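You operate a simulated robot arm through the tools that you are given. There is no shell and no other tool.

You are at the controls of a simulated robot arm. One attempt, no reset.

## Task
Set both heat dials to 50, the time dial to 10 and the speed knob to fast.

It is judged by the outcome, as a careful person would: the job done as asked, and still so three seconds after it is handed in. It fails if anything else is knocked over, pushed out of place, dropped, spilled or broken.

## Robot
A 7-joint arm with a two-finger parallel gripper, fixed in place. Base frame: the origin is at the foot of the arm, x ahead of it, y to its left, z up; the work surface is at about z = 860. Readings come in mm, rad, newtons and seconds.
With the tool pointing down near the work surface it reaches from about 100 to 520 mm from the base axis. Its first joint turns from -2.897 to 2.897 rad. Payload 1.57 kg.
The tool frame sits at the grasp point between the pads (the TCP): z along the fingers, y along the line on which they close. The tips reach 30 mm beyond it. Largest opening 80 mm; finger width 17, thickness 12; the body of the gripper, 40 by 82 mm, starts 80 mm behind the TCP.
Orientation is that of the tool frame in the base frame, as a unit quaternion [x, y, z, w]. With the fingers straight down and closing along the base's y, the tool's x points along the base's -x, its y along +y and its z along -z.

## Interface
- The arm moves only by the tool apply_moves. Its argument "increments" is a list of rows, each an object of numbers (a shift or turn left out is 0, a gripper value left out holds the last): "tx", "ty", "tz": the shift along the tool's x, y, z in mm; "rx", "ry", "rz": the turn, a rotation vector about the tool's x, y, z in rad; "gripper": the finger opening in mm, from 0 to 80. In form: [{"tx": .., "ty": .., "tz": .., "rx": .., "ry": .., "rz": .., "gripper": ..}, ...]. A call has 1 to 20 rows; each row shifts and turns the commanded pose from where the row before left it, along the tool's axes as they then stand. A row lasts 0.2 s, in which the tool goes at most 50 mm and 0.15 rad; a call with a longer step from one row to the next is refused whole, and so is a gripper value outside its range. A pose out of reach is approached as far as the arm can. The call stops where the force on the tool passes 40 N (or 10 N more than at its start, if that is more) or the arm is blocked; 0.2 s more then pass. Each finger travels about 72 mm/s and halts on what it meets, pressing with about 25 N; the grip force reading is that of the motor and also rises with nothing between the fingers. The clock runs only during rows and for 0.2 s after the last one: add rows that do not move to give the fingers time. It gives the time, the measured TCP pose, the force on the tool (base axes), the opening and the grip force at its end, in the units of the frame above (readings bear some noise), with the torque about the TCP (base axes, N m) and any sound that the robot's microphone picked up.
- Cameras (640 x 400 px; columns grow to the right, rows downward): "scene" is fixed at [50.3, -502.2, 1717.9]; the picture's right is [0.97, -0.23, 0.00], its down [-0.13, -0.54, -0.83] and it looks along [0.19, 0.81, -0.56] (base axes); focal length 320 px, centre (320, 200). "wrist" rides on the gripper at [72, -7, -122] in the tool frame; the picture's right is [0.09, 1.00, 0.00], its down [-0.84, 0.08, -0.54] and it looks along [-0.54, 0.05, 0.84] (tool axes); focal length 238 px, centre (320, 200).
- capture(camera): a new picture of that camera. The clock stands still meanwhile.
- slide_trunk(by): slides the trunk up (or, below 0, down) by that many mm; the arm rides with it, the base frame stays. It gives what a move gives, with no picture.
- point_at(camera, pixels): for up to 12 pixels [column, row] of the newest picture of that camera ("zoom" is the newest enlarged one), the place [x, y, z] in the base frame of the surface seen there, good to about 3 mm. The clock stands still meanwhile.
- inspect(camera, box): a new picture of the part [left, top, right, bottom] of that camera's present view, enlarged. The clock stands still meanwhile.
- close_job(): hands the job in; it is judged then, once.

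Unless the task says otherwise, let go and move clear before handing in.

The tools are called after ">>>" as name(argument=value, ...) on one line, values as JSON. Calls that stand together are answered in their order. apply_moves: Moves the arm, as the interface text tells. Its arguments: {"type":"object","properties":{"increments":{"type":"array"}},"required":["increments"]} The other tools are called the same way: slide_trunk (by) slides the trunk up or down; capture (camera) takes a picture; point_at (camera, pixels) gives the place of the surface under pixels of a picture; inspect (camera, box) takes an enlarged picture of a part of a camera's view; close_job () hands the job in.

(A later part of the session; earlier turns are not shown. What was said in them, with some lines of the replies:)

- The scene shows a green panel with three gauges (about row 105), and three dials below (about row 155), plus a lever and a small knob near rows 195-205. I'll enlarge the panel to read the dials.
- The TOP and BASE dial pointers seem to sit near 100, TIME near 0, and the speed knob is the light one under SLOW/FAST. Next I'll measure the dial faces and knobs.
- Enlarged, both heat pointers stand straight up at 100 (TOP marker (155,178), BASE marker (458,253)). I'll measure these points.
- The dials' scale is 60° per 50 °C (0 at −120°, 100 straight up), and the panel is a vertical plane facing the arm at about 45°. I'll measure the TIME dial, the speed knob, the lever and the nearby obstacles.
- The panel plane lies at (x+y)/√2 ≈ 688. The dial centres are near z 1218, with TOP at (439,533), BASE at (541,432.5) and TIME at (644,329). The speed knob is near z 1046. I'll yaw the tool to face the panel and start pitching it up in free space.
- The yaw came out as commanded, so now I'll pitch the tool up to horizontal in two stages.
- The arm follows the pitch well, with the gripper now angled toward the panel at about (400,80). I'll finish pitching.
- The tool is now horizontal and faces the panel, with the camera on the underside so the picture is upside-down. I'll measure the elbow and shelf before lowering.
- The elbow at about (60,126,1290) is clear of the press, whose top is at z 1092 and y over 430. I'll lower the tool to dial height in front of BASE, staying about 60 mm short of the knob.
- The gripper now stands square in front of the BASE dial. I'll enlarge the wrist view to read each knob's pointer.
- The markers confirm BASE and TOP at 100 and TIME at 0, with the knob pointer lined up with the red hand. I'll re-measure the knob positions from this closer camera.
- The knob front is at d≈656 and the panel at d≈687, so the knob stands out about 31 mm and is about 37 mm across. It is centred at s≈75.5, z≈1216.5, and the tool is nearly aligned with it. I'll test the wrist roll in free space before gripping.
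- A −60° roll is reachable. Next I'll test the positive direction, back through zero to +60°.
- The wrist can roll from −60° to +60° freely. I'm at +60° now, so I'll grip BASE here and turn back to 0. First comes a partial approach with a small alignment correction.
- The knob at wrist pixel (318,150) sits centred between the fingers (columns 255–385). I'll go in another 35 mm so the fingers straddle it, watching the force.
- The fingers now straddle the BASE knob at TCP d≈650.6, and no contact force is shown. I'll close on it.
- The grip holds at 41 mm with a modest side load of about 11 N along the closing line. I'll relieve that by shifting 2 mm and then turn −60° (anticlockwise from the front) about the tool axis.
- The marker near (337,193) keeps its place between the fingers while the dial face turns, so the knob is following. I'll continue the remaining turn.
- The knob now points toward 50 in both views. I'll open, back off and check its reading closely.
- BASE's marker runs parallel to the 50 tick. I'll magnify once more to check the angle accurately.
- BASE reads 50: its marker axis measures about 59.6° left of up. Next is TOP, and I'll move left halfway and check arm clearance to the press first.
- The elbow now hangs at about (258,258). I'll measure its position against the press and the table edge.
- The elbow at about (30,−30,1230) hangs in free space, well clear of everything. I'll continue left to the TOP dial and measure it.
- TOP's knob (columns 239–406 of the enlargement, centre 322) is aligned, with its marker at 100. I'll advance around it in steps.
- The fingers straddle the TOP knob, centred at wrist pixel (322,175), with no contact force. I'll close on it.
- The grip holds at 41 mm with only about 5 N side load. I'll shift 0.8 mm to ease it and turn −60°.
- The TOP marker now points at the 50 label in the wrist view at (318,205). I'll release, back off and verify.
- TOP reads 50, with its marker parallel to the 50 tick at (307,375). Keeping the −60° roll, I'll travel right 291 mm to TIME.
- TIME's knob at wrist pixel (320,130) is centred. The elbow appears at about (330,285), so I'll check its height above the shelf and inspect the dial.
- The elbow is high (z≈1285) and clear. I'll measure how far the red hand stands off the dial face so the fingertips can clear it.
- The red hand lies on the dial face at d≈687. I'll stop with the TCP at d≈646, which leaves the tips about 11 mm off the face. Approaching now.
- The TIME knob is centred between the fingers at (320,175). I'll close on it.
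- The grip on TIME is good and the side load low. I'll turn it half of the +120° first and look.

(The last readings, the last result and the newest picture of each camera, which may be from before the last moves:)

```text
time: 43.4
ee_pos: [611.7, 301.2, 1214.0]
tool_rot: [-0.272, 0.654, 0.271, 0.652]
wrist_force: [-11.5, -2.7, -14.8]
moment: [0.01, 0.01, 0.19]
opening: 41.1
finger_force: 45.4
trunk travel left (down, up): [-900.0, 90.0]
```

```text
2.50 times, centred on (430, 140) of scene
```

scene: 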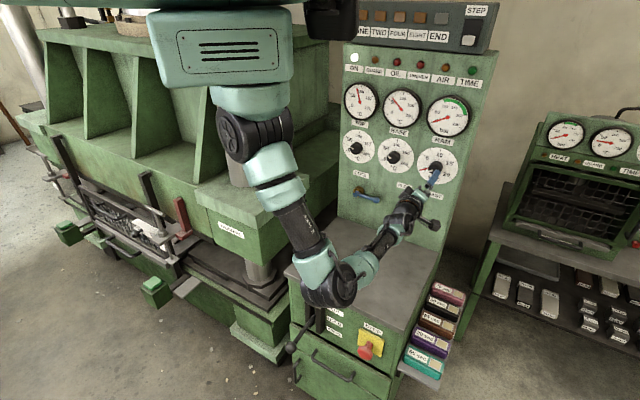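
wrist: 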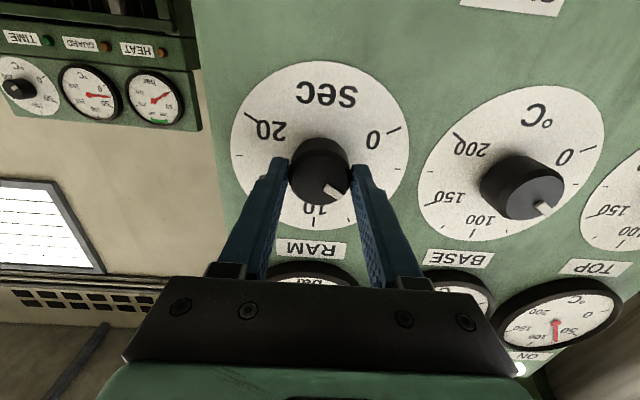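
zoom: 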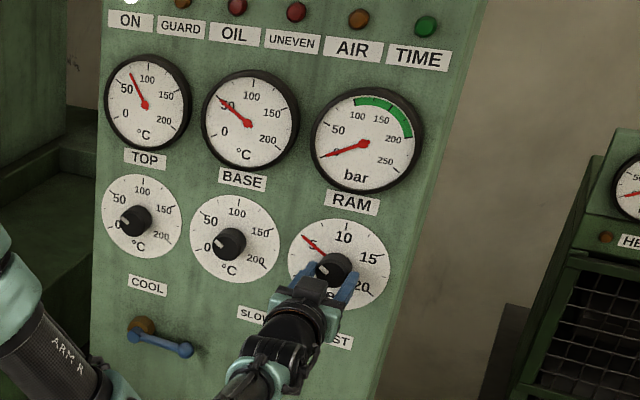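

The red hand turns with the knob and now points at 5, as it should halfway. Side load has crept to about 19 N, so I'll ease it with small shifts and continue the remaining +60°.

>>> apply_moves(increments=[{"tx": 1, "ty": 0.5, "tz": -0.5}, {"tx": 1, "ty": 0.5, "tz": -0.5}, {"rz": 0.1}, {"rz": 0.1}, {"rz": 0.1}, {"rz": 0.1}, {"rz": 0.1}, {"rz": 0.1}, {"rz": 0.1}, {"rz": 0.1}, {"rz": 0.1}, {"rz": 0.1}, {"rz": 0.0472}, {}, {}])

>>> capture(camera="wrist")

>>> inspect(camera="scene", box=[360, 60, 500, 220])

```text
time: 46.6
ee_pos: [612.0, 301.9, 1214.4]
tool_rot: [0.092, 0.7, 0.561, 0.432]
wrist_force: [5.9, 14.4, 9.7]
moment: [0.35, -0.27, 0.0]
opening: 41.3
finger_force: 45.0
trunk travel left (down, up): [-900.0, 90.0]
```

```text
taken
```

wrist: 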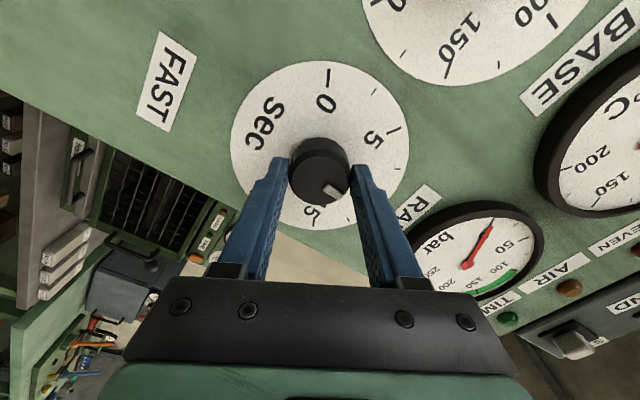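

```text
2.50 times, centred on (430, 140) of scene
```

zoom: 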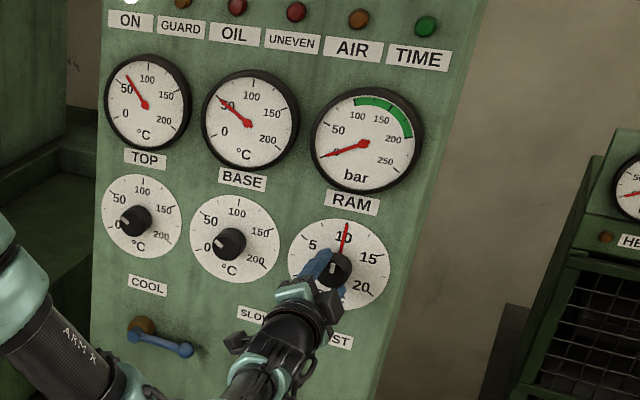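

The scene shows the red hand at 10 (tip (347,223)). I'll release, back off and verify that it holds.

>>> apply_moves(increments=[{"gripper": 80}, {"gripper": 80}, {"gripper": 80}, {"gripper": 80}, {"tz": -15}, {"tz": -20}, {"tz": -25}, {"tz": -25}, {"tz": -15}, {}])

>>> inspect(camera="wrist", box=[250, 50, 390, 190])

>>> inspect(camera="scene", box=[380, 120, 480, 220])

```text
time: 48.8
ee_pos: [542.6, 230.3, 1214.5]
tool_rot: [0.092, 0.701, 0.561, 0.431]
wrist_force: [0.3, -0.2, -0.6]
moment: [0.02, -0.01, 0.05]
opening: 80.2
finger_force: 0.0
trunk travel left (down, up): [-900.0, 90.0]
```

```text
2.86 times, centred on (320, 120) of wrist
```

zoom: 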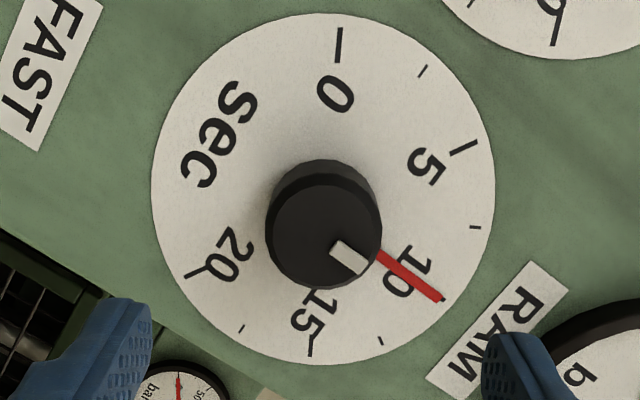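

```text
4.00 times, centred on (430, 170) of scene
```

zoom: 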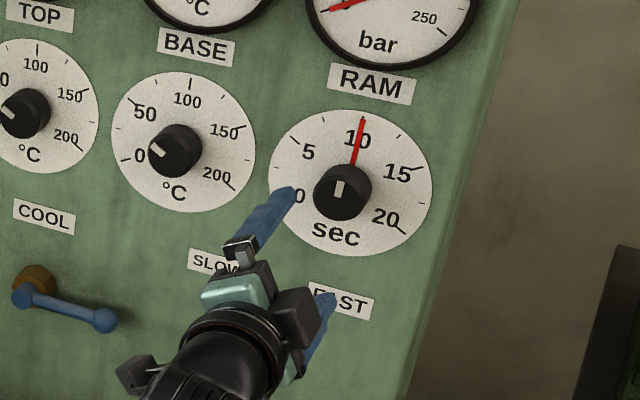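

TIME reads 10 with the red hand on the tick, and it holds. Now the speed knob: I'll roll back to 0, shift 36 mm left, then lower the trunk by 169 mm.

>>> apply_moves(increments=[{"rz": -0.15}, {"rz": -0.15}, {"rz": -0.15}, {"rz": -0.15}, {"rz": -0.15}, {"rz": -0.15}, {"rz": -0.1472}, {"ty": 12}, {"ty": 12}, {"ty": 12}, {}])

>>> slide_trunk(by=-169)

>>> capture(camera="wrist")

>>> capture(camera="scene")

```text
time: 51.2
ee_pos: [514.9, 253.7, 1213.6]
tool_rot: [-0.271, 0.652, 0.271, 0.654]
wrist_force: [0.3, 0.4, 0.5]
moment: [0.02, 0.02, -0.01]
opening: 80.0
finger_force: 0.1
trunk travel left (down, up): [-900.0, 90.0]
```

```text
time: 53.1
ee_pos: [516.1, 253.7, 1045.0]
tool_rot: [-0.272, 0.652, 0.272, 0.654]
wrist_force: [-0.9, 0.5, 0.1]
moment: [-0.02, -0.02, 0.03]
opening: 80.0
finger_force: 0.0
trunk travel left (down, up): [-731.0, 259.0]
```

```text
taken
```

wrist: 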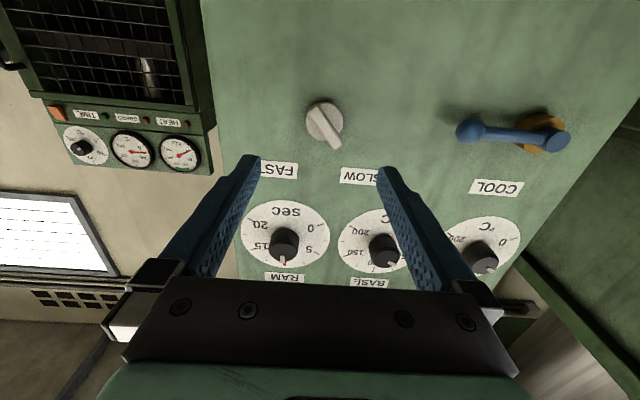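

```text
taken
```

scene: 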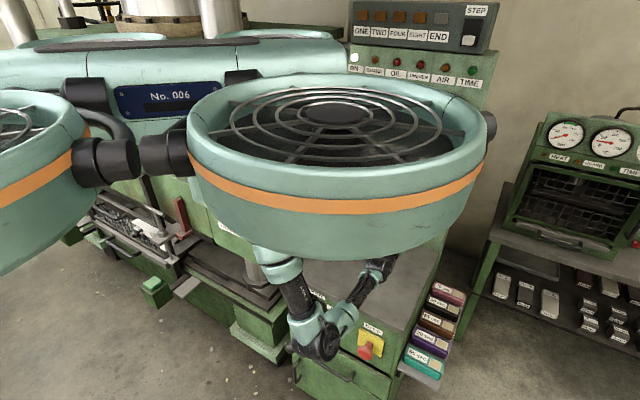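

From the wrist view, the speed knob sits at (325,122) with its pointer toward SLOW. The lowered body now hides the panel in the scene view, so I'll check clearances and enlarge the knob.

>>> point_at(camera="scene", pixels=[[340, 240], [480, 180], [470, 100], [340, 110], [490, 120], [330, 345], [320, 310], [380, 265], [80, 45], [230, 120]])

>>> inspect(camera="wrist", box=[260, 80, 390, 190])

```text
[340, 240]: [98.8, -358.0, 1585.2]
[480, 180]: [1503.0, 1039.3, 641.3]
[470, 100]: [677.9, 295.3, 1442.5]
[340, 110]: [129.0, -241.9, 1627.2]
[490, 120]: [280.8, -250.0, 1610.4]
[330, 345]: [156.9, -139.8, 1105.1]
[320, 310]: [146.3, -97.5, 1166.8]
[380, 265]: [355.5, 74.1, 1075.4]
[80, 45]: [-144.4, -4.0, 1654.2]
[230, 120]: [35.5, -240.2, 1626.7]
```

```text
3.64 times, centred on (325, 135) of wrist
```

zoom: 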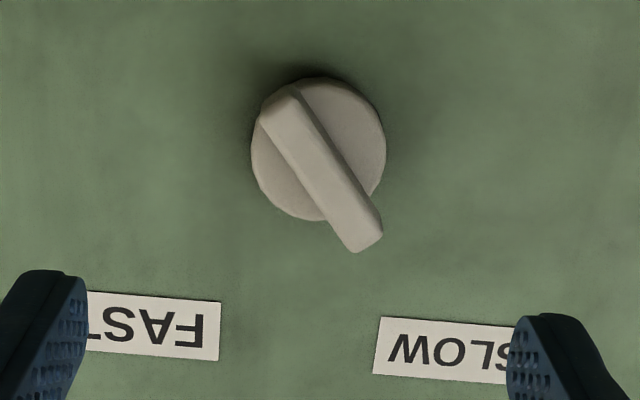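

The robot body is far from the panel (y≈−240) and the elbow is clear. I'll measure the bar of the speed knob, which points to SLOW at about 35° left of up.

>>> point_at(camera="zoom", pixels=[[280, 110], [300, 140], [322, 172], [340, 200], [360, 232], [345, 110], [275, 185], [360, 160], [318, 210], [450, 345], [200, 150], [440, 150]])

>>> inspect(camera="wrist", box=[295, 90, 355, 160])

```text
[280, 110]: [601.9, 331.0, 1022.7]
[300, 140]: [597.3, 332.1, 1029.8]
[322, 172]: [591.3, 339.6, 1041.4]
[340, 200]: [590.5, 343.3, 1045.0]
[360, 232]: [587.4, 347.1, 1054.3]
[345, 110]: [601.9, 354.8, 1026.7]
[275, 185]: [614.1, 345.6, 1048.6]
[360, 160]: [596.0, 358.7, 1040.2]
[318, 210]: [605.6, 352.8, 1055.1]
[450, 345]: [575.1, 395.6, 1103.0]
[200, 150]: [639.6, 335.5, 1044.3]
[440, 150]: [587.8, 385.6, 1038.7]
```

```text
5.71 times, centred on (325, 125) of wrist
```

zoom: 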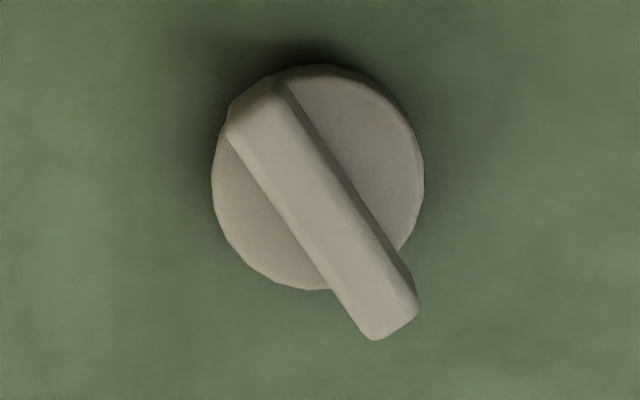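

The speed knob's axis is near s≈182, z≈1038.5. Its bar front is at d≈659 and its base disc at d≈677, with the bar tilted 35° left of up. I'll align, roll −35° and narrow the fingers to 50 mm.

>>> apply_moves(increments=[{"tx": 6.3, "ty": 3.6, "gripper": 50}, {"rz": -0.12}, {"rz": -0.12}, {"rz": -0.12}, {"rz": -0.12}, {"rz": -0.13}, {}, {}])

>>> capture(camera="wrist")

>>> inspect(camera="wrist", box=[270, 80, 370, 180])

```text
time: 54.9
ee_pos: [513.2, 256.3, 1038.4]
tool_rot: [-0.454, 0.542, 0.061, 0.705]
wrist_force: [-0.2, -1.6, -0.6]
moment: [0.01, -0.03, -0.01]
opening: 50.0
finger_force: 0.1
trunk travel left (down, up): [-731.0, 259.0]
```

```text
taken
```

wrist: 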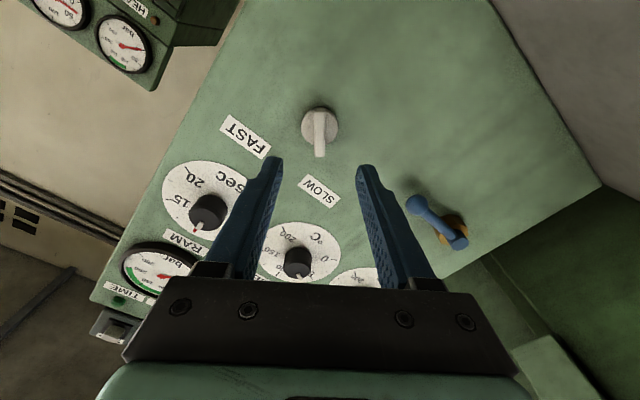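

```text
4.00 times, centred on (320, 130) of wrist
```

zoom: 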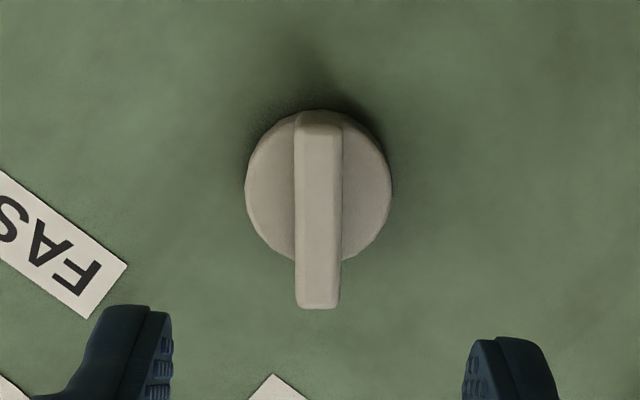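

The bar is nearly in line with the fingers, and after allowing for camera tilt it is about 4° off. I'll trim −0.075 rad and advance so the tips reach d≈673, short of the base disc.

>>> apply_moves(increments=[{"rz": -0.075}, {"tz": 15}, {"tz": 15}, {"tz": 15}, {"tz": 15}, {"tz": 12}, {"tz": 10}, {"tz": 9}, {"tz": 7}, {}, {}])

>>> capture(camera="wrist")

```text
time: 57.3
ee_pos: [582.7, 326.0, 1037.6]
tool_rot: [-0.474, 0.524, 0.035, 0.707]
wrist_force: [-0.2, -0.3, -1.2]
moment: [0.01, 0.01, 0.02]
opening: 50.3
finger_force: 0.0
trunk travel left (down, up): [-731.0, 259.0]
```

```text
taken
```

wrist: 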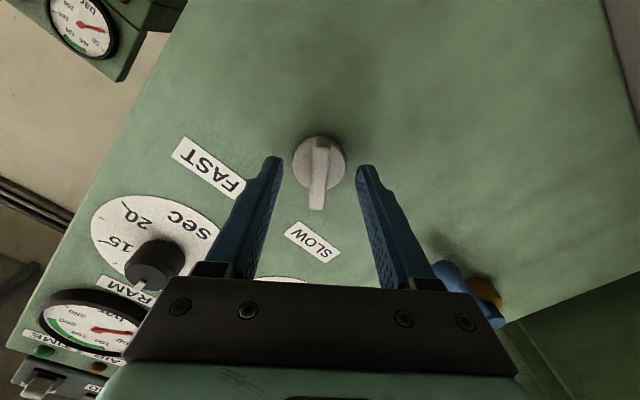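

The bar at (318,172) is centred between the finger tips. I'll move 2 mm further in and close on it.

>>> apply_moves(increments=[{"tz": 2}, {"gripper": 0}, {"gripper": 0}, {"gripper": 0}, {"gripper": 0}, {"gripper": 0}])

>>> capture(camera="wrist")

```text
time: 58.7
ee_pos: [582.8, 326.4, 1037.5]
tool_rot: [-0.475, 0.523, 0.034, 0.707]
wrist_force: [1.8, 0.9, 0.8]
moment: [0.0, -0.01, 0.01]
opening: 11.9
finger_force: 29.3
trunk travel left (down, up): [-731.0, 259.0]
```

```text
taken
```

wrist: 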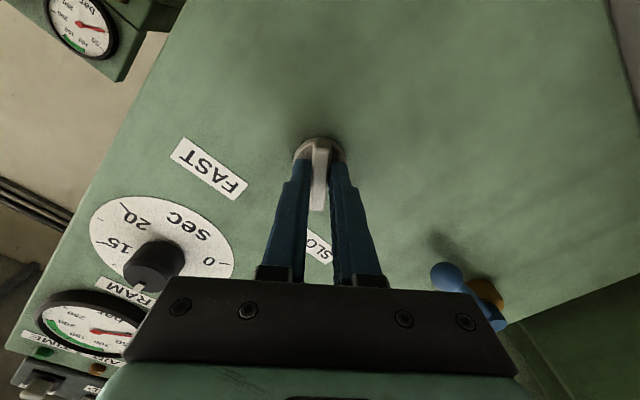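

The bar is gripped at 12 mm with almost no side load. I'll turn it clockwise by 40° first and check the torque.

>>> apply_moves(increments=[{"rz": 0.1}, {"rz": 0.1}, {"rz": 0.1}, {"rz": 0.1}, {"rz": 0.1}, {"rz": 0.1}, {"rz": 0.1}, {}])

>>> capture(camera="wrist")

```text
time: 60.5
ee_pos: [582.8, 328.0, 1038.2]
tool_rot: [-0.265, 0.655, 0.277, 0.651]
wrist_force: [-1.3, 3.1, 1.1]
moment: [0.19, -0.17, 0.03]
opening: 11.6
finger_force: 29.5
trunk travel left (down, up): [-731.0, 259.0]
```

```text
taken
```

wrist: 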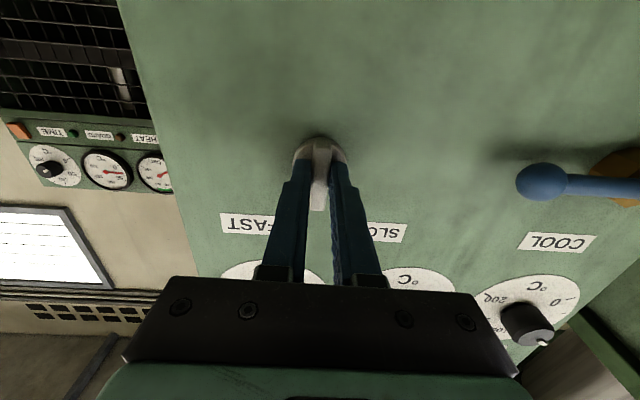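

The knob turned freely to upright. I'll continue toward FAST for another 0.5 rad, then check the torque.

>>> apply_moves(increments=[{"rz": 0.1}, {"rz": 0.1}, {"rz": 0.1}, {"rz": 0.1}, {"rz": 0.1}, {}])

```text
time: 61.9
ee_pos: [581.6, 327.9, 1038.1]
tool_rot: [-0.096, 0.7, 0.429, 0.563]
wrist_force: [-8.5, 5.9, 0.0]
moment: [0.22, -0.21, -0.07]
opening: 11.9
finger_force: 28.9
trunk travel left (down, up): [-731.0, 259.0]
```

There's no resisting torque about the knob axis. I'll turn the last 0.19 rad to about +40° and look.

>>> apply_moves(increments=[{"rz": 0.095}, {"rz": 0.095}, {}, {}])

>>> capture(camera="wrist")

```text
time: 62.9
ee_pos: [581.2, 329.6, 1037.2]
tool_rot: [-0.029, 0.706, 0.479, 0.52]
wrist_force: [-8.9, 7.7, 1.7]
moment: [-0.22, -0.07, 0.02]
opening: 11.8
finger_force: 29.2
trunk travel left (down, up): [-731.0, 259.0]
```

```text
taken
```

wrist: 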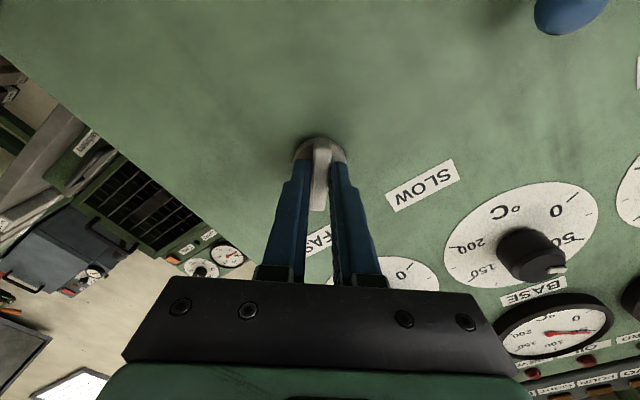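

A small reaction torque of about −0.2 N m appears, so it is likely at its stop, and the bar points at FAST. I'll release, back away and verify.

>>> apply_moves(increments=[{"gripper": 50}, {"gripper": 50}, {"gripper": 50}, {"gripper": 50}, {"tz": -15}, {"tz": -20}, {"tz": -25}, {"tz": -25}, {"tz": -15}, {}])

>>> capture(camera="wrist")

>>> inspect(camera="wrist", box=[240, 70, 400, 230])

```text
time: 65.1
ee_pos: [511.8, 256.4, 1037.2]
tool_rot: [-0.029, 0.706, 0.48, 0.52]
wrist_force: [-0.8, -0.1, -0.1]
moment: [-0.03, 0.02, 0.01]
opening: 50.0
finger_force: 0.0
trunk travel left (down, up): [-731.0, 259.0]
```

```text
taken
```

wrist: 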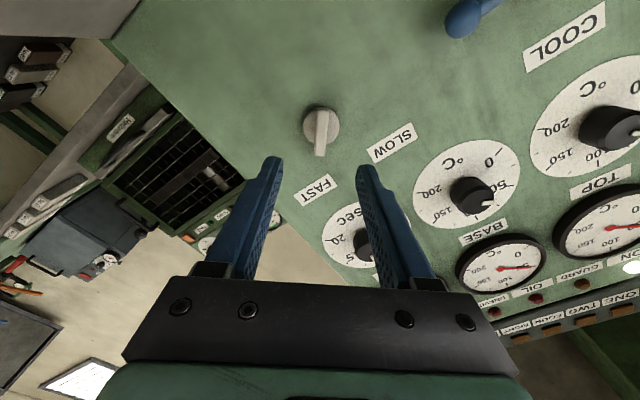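

```text
2.50 times, centred on (320, 150) of wrist
```

zoom: 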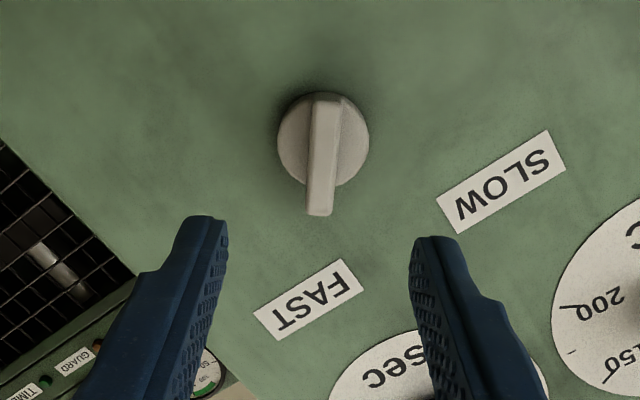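

The bar now points straight at FAST (the mirrored position, about +40°). I'll raise the trunk back so both cameras can verify all four settings.

>>> apply_moves(increments=[{"tz": -10, "rz": -0.14}, {"tz": -10, "rz": -0.14}, {"tz": -10, "rz": -0.14}, {"tz": -10, "rz": -0.14}, {"rz": -0.14}, {}])

>>> slide_trunk(by=169)

>>> capture(camera="wrist")

>>> capture(camera="scene")

>>> inspect(camera="scene", box=[330, 60, 490, 220])

```text
time: 66.5
ee_pos: [483.4, 228.2, 1037.0]
tool_rot: [-0.269, 0.653, 0.271, 0.654]
wrist_force: [-0.5, 0.3, -0.3]
moment: [0.0, -0.03, -0.01]
opening: 49.9
finger_force: 0.0
trunk travel left (down, up): [-731.0, 259.0]
```

```text
time: 68.4
ee_pos: [484.1, 229.1, 1206.6]
tool_rot: [-0.269, 0.653, 0.273, 0.653]
wrist_force: [0.8, 0.1, -1.7]
moment: [0.0, 0.01, 0.04]
opening: 50.2
finger_force: 0.0
trunk travel left (down, up): [-900.0, 90.0]
```

```text
taken
```

wrist: 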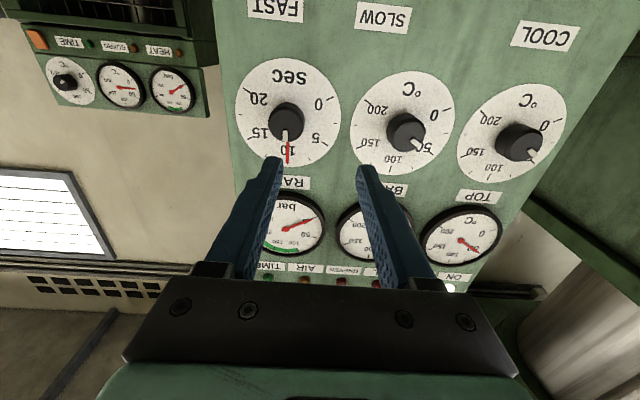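

```text
taken
```

scene: 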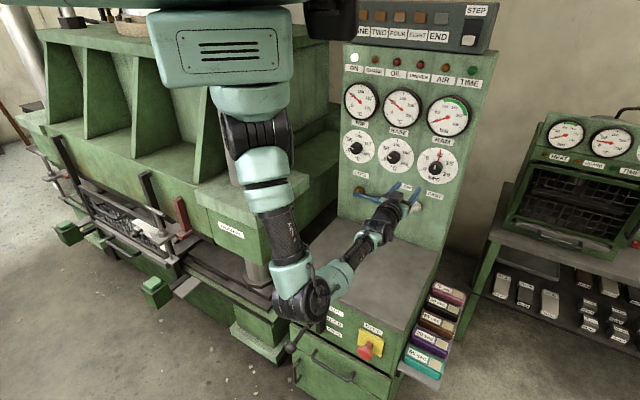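

```text
2.50 times, centred on (410, 140) of scene
```

zoom: 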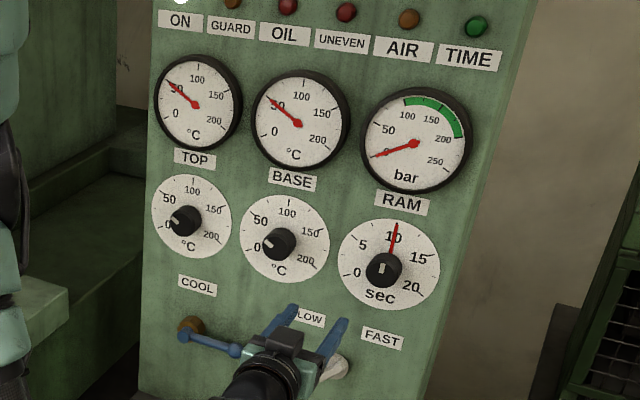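

Both heat gauges have settled near 50 and the red time hand is on 10. I'll take a closer look at all knobs and retract upward for a clear view of the speed knob.

>>> apply_moves(increments=[{"tx": -20, "tz": -6}, {"tx": -20, "tz": -6}, {"tx": -20, "tz": -6}, {"tx": -20, "tz": -6}, {"tx": -20, "tz": -6}, {"tx": -20, "tz": -6}, {"tx": -20}, {"tx": -20}, {}, {}])

>>> inspect(camera="scene", box=[335, 125, 465, 220])

>>> capture(camera="scene")

>>> capture(camera="wrist")

```text
time: 70.6
ee_pos: [457.8, 203.5, 1364.9]
tool_rot: [-0.269, 0.653, 0.272, 0.653]
wrist_force: [-0.5, -0.4, -0.3]
moment: [-0.03, 0.01, 0.02]
opening: 50.0
finger_force: 0.0
trunk travel left (down, up): [-900.0, 90.0]
```

```text
4.21 times, centred on (400, 172) of scene
```

zoom: 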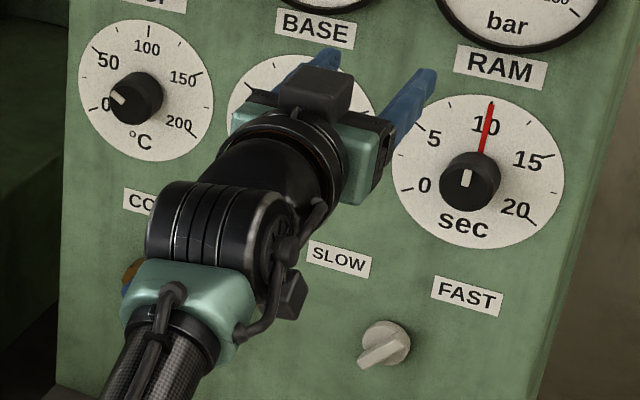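

```text
taken
```

scene: 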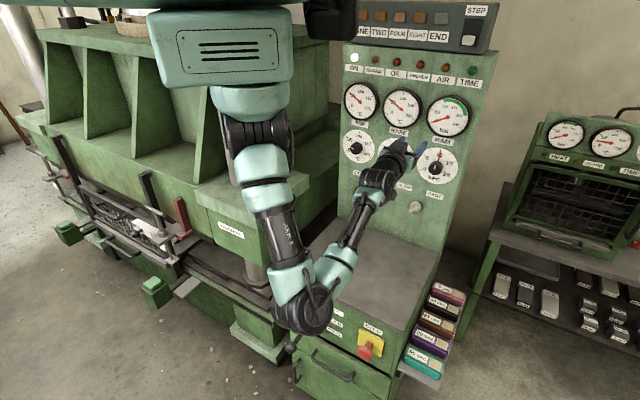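

```text
taken
```

wrist: 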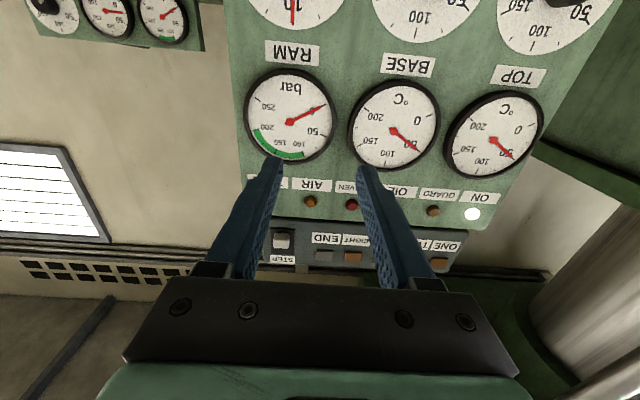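

All four settings check out. TOP and BASE knobs and gauges are at 50, the red time hand is on the 10 tick, and the speed bar leans toward FAST at (385,345) in the enlargement. The gripper is clear and nothing else has moved, so I'm handing in.

>>> close_job()

```text
The job is handed in.
```

The job is handed in with all four controls set:

- **Heat dials:** the TOP and BASE knobs both point at 50, and both temperature gauges had settled near 50 when I last checked.
- **Time dial:** the knob and its red hand are on 10, and it stayed there after I let go.
- **Speed knob:** the bar now points at FAST, about 40° right of upright. It had been pointing at SLOW.

The gripper is open and clear of the panel. In the final pictures, nothing else looked moved or disturbed.
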